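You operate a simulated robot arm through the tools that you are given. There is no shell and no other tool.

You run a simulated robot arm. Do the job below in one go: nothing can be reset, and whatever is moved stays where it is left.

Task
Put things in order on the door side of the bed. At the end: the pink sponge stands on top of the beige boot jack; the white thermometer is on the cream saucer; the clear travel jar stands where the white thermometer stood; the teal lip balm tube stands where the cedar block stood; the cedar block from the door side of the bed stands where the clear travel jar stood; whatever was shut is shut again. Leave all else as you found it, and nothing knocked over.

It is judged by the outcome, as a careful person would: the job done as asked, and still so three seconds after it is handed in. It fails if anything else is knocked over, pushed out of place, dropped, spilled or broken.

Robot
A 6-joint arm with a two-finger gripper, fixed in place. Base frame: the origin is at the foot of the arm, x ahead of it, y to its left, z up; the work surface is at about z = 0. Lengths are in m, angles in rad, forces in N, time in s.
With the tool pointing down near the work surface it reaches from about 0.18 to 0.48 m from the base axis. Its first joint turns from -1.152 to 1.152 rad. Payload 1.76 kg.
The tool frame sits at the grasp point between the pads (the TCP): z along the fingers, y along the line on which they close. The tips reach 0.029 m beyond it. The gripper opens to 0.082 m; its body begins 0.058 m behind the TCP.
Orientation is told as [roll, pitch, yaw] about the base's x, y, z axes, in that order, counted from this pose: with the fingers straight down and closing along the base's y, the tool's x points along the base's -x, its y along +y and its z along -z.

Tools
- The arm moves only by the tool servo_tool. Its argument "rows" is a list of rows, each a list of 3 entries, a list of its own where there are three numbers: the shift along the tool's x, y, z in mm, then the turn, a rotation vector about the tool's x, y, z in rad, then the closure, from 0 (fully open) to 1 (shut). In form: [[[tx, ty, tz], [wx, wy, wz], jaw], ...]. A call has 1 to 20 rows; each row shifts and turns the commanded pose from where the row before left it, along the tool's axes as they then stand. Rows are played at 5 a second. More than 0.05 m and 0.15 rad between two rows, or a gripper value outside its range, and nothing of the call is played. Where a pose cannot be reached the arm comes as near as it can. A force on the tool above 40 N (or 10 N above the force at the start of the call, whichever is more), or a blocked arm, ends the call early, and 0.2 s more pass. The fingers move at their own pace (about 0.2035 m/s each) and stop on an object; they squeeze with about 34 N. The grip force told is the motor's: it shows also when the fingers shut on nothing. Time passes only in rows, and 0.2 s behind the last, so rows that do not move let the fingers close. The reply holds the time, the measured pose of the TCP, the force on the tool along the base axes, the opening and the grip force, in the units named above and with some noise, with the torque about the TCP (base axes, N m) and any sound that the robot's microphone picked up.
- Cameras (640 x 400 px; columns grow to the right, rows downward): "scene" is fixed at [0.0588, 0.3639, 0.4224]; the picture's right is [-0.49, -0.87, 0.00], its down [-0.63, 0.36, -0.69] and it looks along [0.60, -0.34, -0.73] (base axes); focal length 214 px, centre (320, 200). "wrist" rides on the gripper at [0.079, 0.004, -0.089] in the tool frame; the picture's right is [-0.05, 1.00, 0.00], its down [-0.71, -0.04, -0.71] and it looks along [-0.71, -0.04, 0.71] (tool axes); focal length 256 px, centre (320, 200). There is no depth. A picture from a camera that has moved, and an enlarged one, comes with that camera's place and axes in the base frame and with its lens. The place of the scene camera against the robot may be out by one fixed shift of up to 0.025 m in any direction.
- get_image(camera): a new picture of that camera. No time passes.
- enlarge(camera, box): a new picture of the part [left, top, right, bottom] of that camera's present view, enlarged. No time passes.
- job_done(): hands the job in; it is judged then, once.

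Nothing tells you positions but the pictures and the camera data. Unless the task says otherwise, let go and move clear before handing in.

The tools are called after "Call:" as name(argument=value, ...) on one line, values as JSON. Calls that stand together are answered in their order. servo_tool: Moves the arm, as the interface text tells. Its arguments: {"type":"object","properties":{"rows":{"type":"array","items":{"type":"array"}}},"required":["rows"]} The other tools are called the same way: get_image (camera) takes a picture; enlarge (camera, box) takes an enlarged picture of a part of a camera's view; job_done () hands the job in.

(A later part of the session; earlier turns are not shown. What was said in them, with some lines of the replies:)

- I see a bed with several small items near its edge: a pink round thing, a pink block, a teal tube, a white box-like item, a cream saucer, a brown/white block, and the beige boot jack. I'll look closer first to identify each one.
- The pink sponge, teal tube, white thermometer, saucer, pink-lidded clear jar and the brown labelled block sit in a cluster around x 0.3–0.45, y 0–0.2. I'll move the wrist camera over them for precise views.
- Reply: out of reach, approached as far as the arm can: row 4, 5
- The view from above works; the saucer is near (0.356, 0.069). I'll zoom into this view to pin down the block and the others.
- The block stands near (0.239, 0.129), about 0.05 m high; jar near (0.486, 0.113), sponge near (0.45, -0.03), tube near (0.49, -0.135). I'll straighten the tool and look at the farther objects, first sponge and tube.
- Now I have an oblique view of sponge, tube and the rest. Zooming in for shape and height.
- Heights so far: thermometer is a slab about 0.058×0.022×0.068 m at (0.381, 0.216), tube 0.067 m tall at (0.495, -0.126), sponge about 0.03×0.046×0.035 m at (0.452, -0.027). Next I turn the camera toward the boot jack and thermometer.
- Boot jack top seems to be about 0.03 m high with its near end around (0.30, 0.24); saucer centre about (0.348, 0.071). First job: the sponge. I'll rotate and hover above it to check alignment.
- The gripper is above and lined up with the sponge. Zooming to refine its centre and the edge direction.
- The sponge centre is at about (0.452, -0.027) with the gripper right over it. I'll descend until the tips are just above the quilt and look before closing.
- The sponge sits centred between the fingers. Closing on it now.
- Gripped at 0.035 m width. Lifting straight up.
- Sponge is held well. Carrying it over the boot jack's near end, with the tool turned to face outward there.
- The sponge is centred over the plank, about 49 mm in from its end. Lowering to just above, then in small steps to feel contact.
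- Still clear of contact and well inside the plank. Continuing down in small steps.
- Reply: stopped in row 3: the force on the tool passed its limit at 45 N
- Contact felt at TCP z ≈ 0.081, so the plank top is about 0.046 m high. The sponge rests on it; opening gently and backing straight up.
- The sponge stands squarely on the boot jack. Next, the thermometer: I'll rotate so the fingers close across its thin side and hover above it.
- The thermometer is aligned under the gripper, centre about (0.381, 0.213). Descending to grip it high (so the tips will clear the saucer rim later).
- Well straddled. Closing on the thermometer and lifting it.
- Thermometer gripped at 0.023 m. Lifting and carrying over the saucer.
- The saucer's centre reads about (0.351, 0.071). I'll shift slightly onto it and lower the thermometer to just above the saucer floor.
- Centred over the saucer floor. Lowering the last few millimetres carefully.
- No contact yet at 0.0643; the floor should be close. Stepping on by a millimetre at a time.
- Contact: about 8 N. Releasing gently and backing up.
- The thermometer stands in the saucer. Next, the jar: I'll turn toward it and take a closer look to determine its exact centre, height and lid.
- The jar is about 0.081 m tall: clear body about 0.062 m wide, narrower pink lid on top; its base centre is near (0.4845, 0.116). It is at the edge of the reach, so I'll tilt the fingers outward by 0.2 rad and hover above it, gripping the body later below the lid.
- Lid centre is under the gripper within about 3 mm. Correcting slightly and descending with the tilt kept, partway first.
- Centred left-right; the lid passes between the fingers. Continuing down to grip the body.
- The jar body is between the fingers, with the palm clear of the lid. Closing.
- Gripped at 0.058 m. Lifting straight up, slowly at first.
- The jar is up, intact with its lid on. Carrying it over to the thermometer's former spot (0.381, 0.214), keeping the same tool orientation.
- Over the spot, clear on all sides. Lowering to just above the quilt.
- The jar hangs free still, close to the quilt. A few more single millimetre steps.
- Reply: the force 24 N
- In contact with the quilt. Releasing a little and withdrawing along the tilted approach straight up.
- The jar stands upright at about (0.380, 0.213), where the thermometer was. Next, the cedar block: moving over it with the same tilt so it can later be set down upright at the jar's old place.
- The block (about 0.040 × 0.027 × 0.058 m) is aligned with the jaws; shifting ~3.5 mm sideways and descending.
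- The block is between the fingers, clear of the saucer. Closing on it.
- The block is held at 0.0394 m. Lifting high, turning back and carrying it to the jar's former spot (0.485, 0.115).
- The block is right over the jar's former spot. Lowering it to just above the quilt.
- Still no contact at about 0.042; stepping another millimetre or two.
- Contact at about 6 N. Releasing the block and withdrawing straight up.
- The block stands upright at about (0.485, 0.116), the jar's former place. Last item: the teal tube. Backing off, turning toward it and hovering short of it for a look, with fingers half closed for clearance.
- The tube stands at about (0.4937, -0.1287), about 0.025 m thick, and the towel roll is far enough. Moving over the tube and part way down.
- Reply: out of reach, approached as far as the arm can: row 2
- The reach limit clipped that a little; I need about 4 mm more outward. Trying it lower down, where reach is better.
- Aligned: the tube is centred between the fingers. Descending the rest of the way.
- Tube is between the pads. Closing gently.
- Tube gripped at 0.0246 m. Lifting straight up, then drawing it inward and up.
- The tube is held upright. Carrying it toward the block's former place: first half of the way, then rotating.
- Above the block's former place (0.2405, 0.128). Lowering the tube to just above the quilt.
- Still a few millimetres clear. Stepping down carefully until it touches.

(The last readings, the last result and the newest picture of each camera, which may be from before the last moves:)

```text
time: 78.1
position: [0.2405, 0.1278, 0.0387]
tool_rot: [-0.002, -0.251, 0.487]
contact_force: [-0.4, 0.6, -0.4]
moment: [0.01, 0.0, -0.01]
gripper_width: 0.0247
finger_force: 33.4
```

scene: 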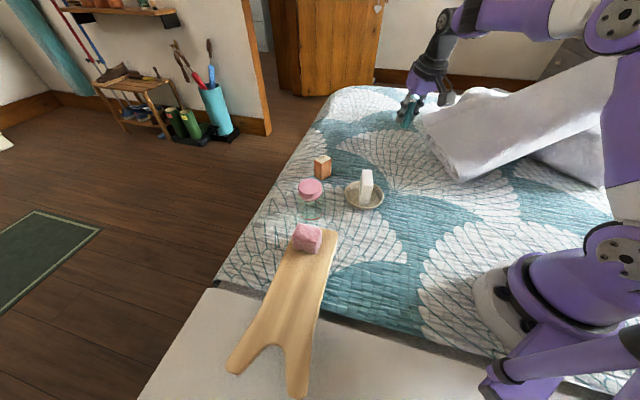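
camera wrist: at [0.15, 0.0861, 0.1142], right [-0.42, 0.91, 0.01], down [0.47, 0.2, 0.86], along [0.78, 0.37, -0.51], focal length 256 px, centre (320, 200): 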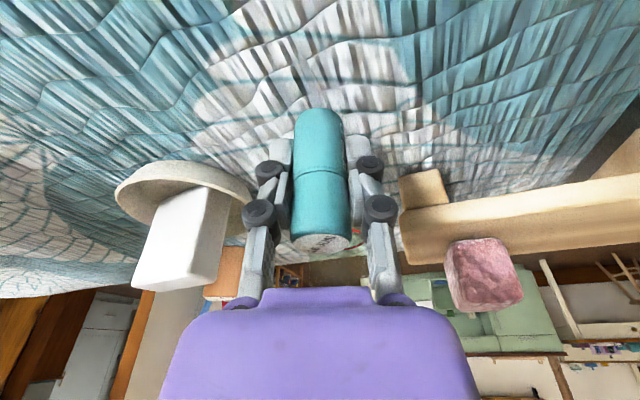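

Call:
servo_tool(rows=[[[0.25, 0, 1], [0, 0, 0], 0.85], [[0, 0, 0], [0, 0, 0], 0.85]])

```text
time: 78.7
position: [0.2416, 0.1286, 0.0387]
tool_rot: [0.0, -0.256, 0.487]
contact_force: [-8.9, -2.8, 25.5]
moment: [-0.1, 0.3, 0.01]
gripper_width: 0.0245
finger_force: 33.9
```

Contact (about 25 N). Relieving half a millimetre and opening slowly, then withdrawing straight up.

Call:
servo_tool(rows=[[[-0.13, 0, -0.5], [0, 0, 0], 0.85], [[0, 0, 0], [0, 0, 0], 0.65], [[0, 0, 0], [0, 0, 0], 0.5], [[0, 0, 0], [0, 0, 0], 0.35], [[0, 0, 0], [0, 0, 0], 0.3], [[-1.3, 0, -4.8], [0, 0, 0], 0.3], [[-3.7, 0, -14.5], [0, 0, 0], 0.3], [[-7.5, 0, -29], [0, 0, 0], 0.3], [[-8.8, 0, -33.9], [0, 0, 0], 0.3], [[-8.8, 0, -33.9], [0, 0, 0], 0.3], [[0, 0, 0], [0, 0, 0], 0.3]])

Call:
get_image(camera="wrist")

Call:
enlarge(camera="scene", box=[280, 140, 440, 260])

```text
time: 81.1
position: [0.2402, 0.129, 0.1611]
tool_rot: [-0.001, -0.251, 0.487]
contact_force: [-0.2, 0.3, 0.6]
moment: [0.02, 0.03, -0.01]
gripper_width: 0.0572
finger_force: 0.2
```

```text
taken
camera wrist: at [0.1503, 0.0865, 0.2264], right [-0.42, 0.91, 0.01], down [0.47, 0.2, 0.86], along [0.78, 0.37, -0.51], focal length 256 px, centre (320, 200)
```

wrist: 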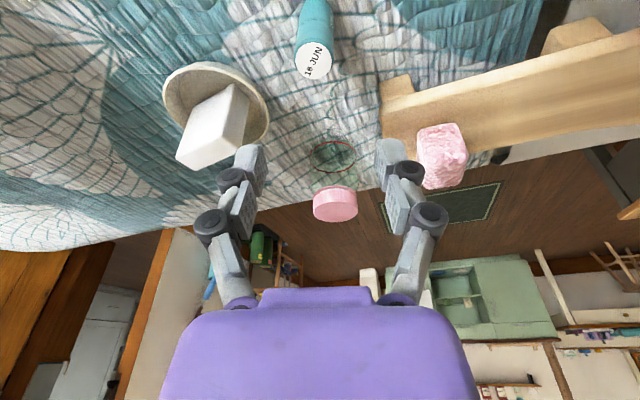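

```text
3.33 times, centred on (360, 200) of scene
camera zoom: at [0.0588, 0.3639, 0.4224], right [-0.49, -0.87, 0.0], down [-0.63, 0.36, -0.69], along [0.6, -0.34, -0.73], focal length 715 px, centre (187, 200)
```

zoom: 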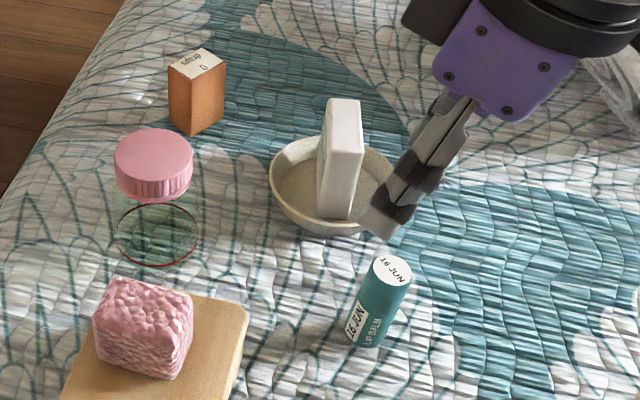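

Everything stands upright and in place. Raising the arm clear and taking a last full look.

Call:
servo_tool(rows=[[[-5, 0, -19.4], [0, 0, 0], 0.3], [[-7.5, 0, -29], [0, 0, 0], 0.2], [[-7.5, 0, -29], [0, 0, 0], 0.1], [[0, 0, 0], [0, 0.1, 0], 0], [[0, 0, 0], [0, 0.1, 0], 0], [[0, 0, 0], [0, 0.05, 0], 0], [[0, 0, 0], [0, 0, 0], 0]])

Call:
get_image(camera="scene")

Call:
get_image(camera="wrist")

Call:
enlarge(camera="scene", box=[270, 120, 450, 270])

```text
time: 82.7
position: [0.241, 0.127, 0.2384]
tool_rot: [-0.002, -0.002, 0.488]
contact_force: [0.4, -0.4, 0.4]
moment: [-0.01, 0.01, 0.03]
gripper_width: 0.0819
finger_force: 0.0
```

```text
taken
```

scene: 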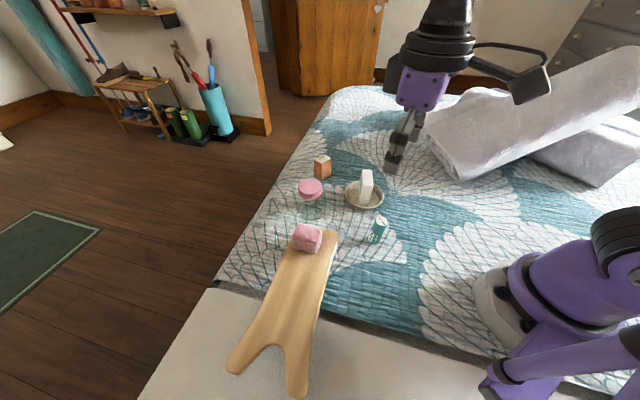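

```text
taken
camera wrist: at [0.1671, 0.0955, 0.3281], right [-0.42, 0.91, 0.0], down [0.64, 0.3, 0.71], along [0.64, 0.3, -0.71], focal length 256 px, centre (320, 200)
```

wrist: 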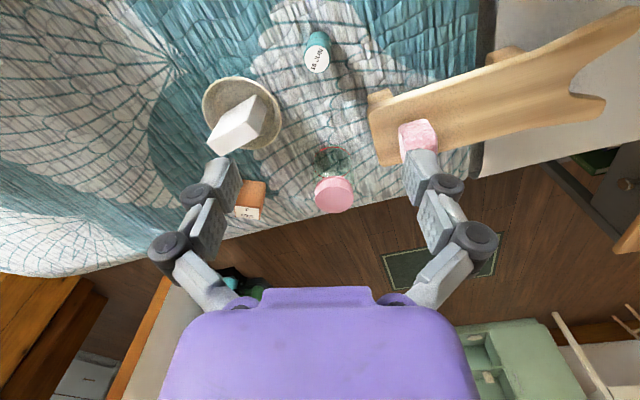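

```text
2.67 times, centred on (360, 195) of scene
camera zoom: at [0.0588, 0.364, 0.4224], right [-0.49, -0.87, 0.0], down [-0.63, 0.36, -0.69], along [0.6, -0.34, -0.73], focal length 572 px, centre (213, 213)
```

zoom: 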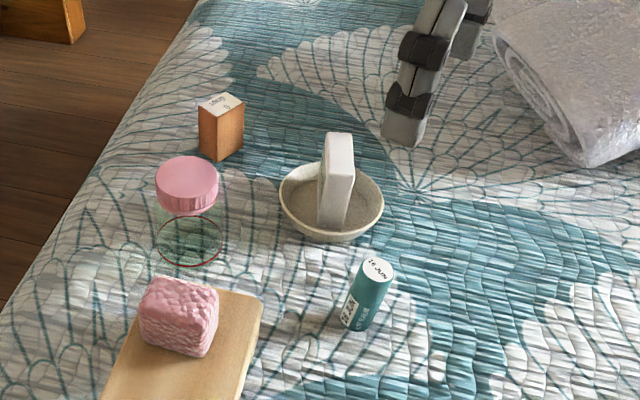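

All five things are where they belong and standing: the sponge on the boot jack, the thermometer in the saucer, and the jar, tube and cedar block on their new spots. The jar's lid is still on. The arm is clear, so I'm handing the job in.

Call:
job_done()

```text
The job is handed in.
```

I moved all five things and handed the job in. My last pictures show everything standing and nothing knocked over.

- **Pink sponge:** it stands on top of the boot jack, near the wide end. By my estimate it is about 7 mm from the door-side edge of the plank, with its whole base supported.
- **White thermometer:** it stands upright in the middle of the cream saucer, and the saucer did not shift.
- **Clear travel jar:** it stands where the thermometer stood, within about 2 mm by the pictures. Its lid stayed on throughout, and I opened nothing else.
- **Cedar block:** it stands where the jar stood, within about 1 mm. I took the brown block labelled "0 drops" to be the cedar block, since nothing else on the bed matched.
- **Teal lip balm tube:** it stands where the cedar block stood, within about 4 mm.

The gripper is empty and raised clear of everything.
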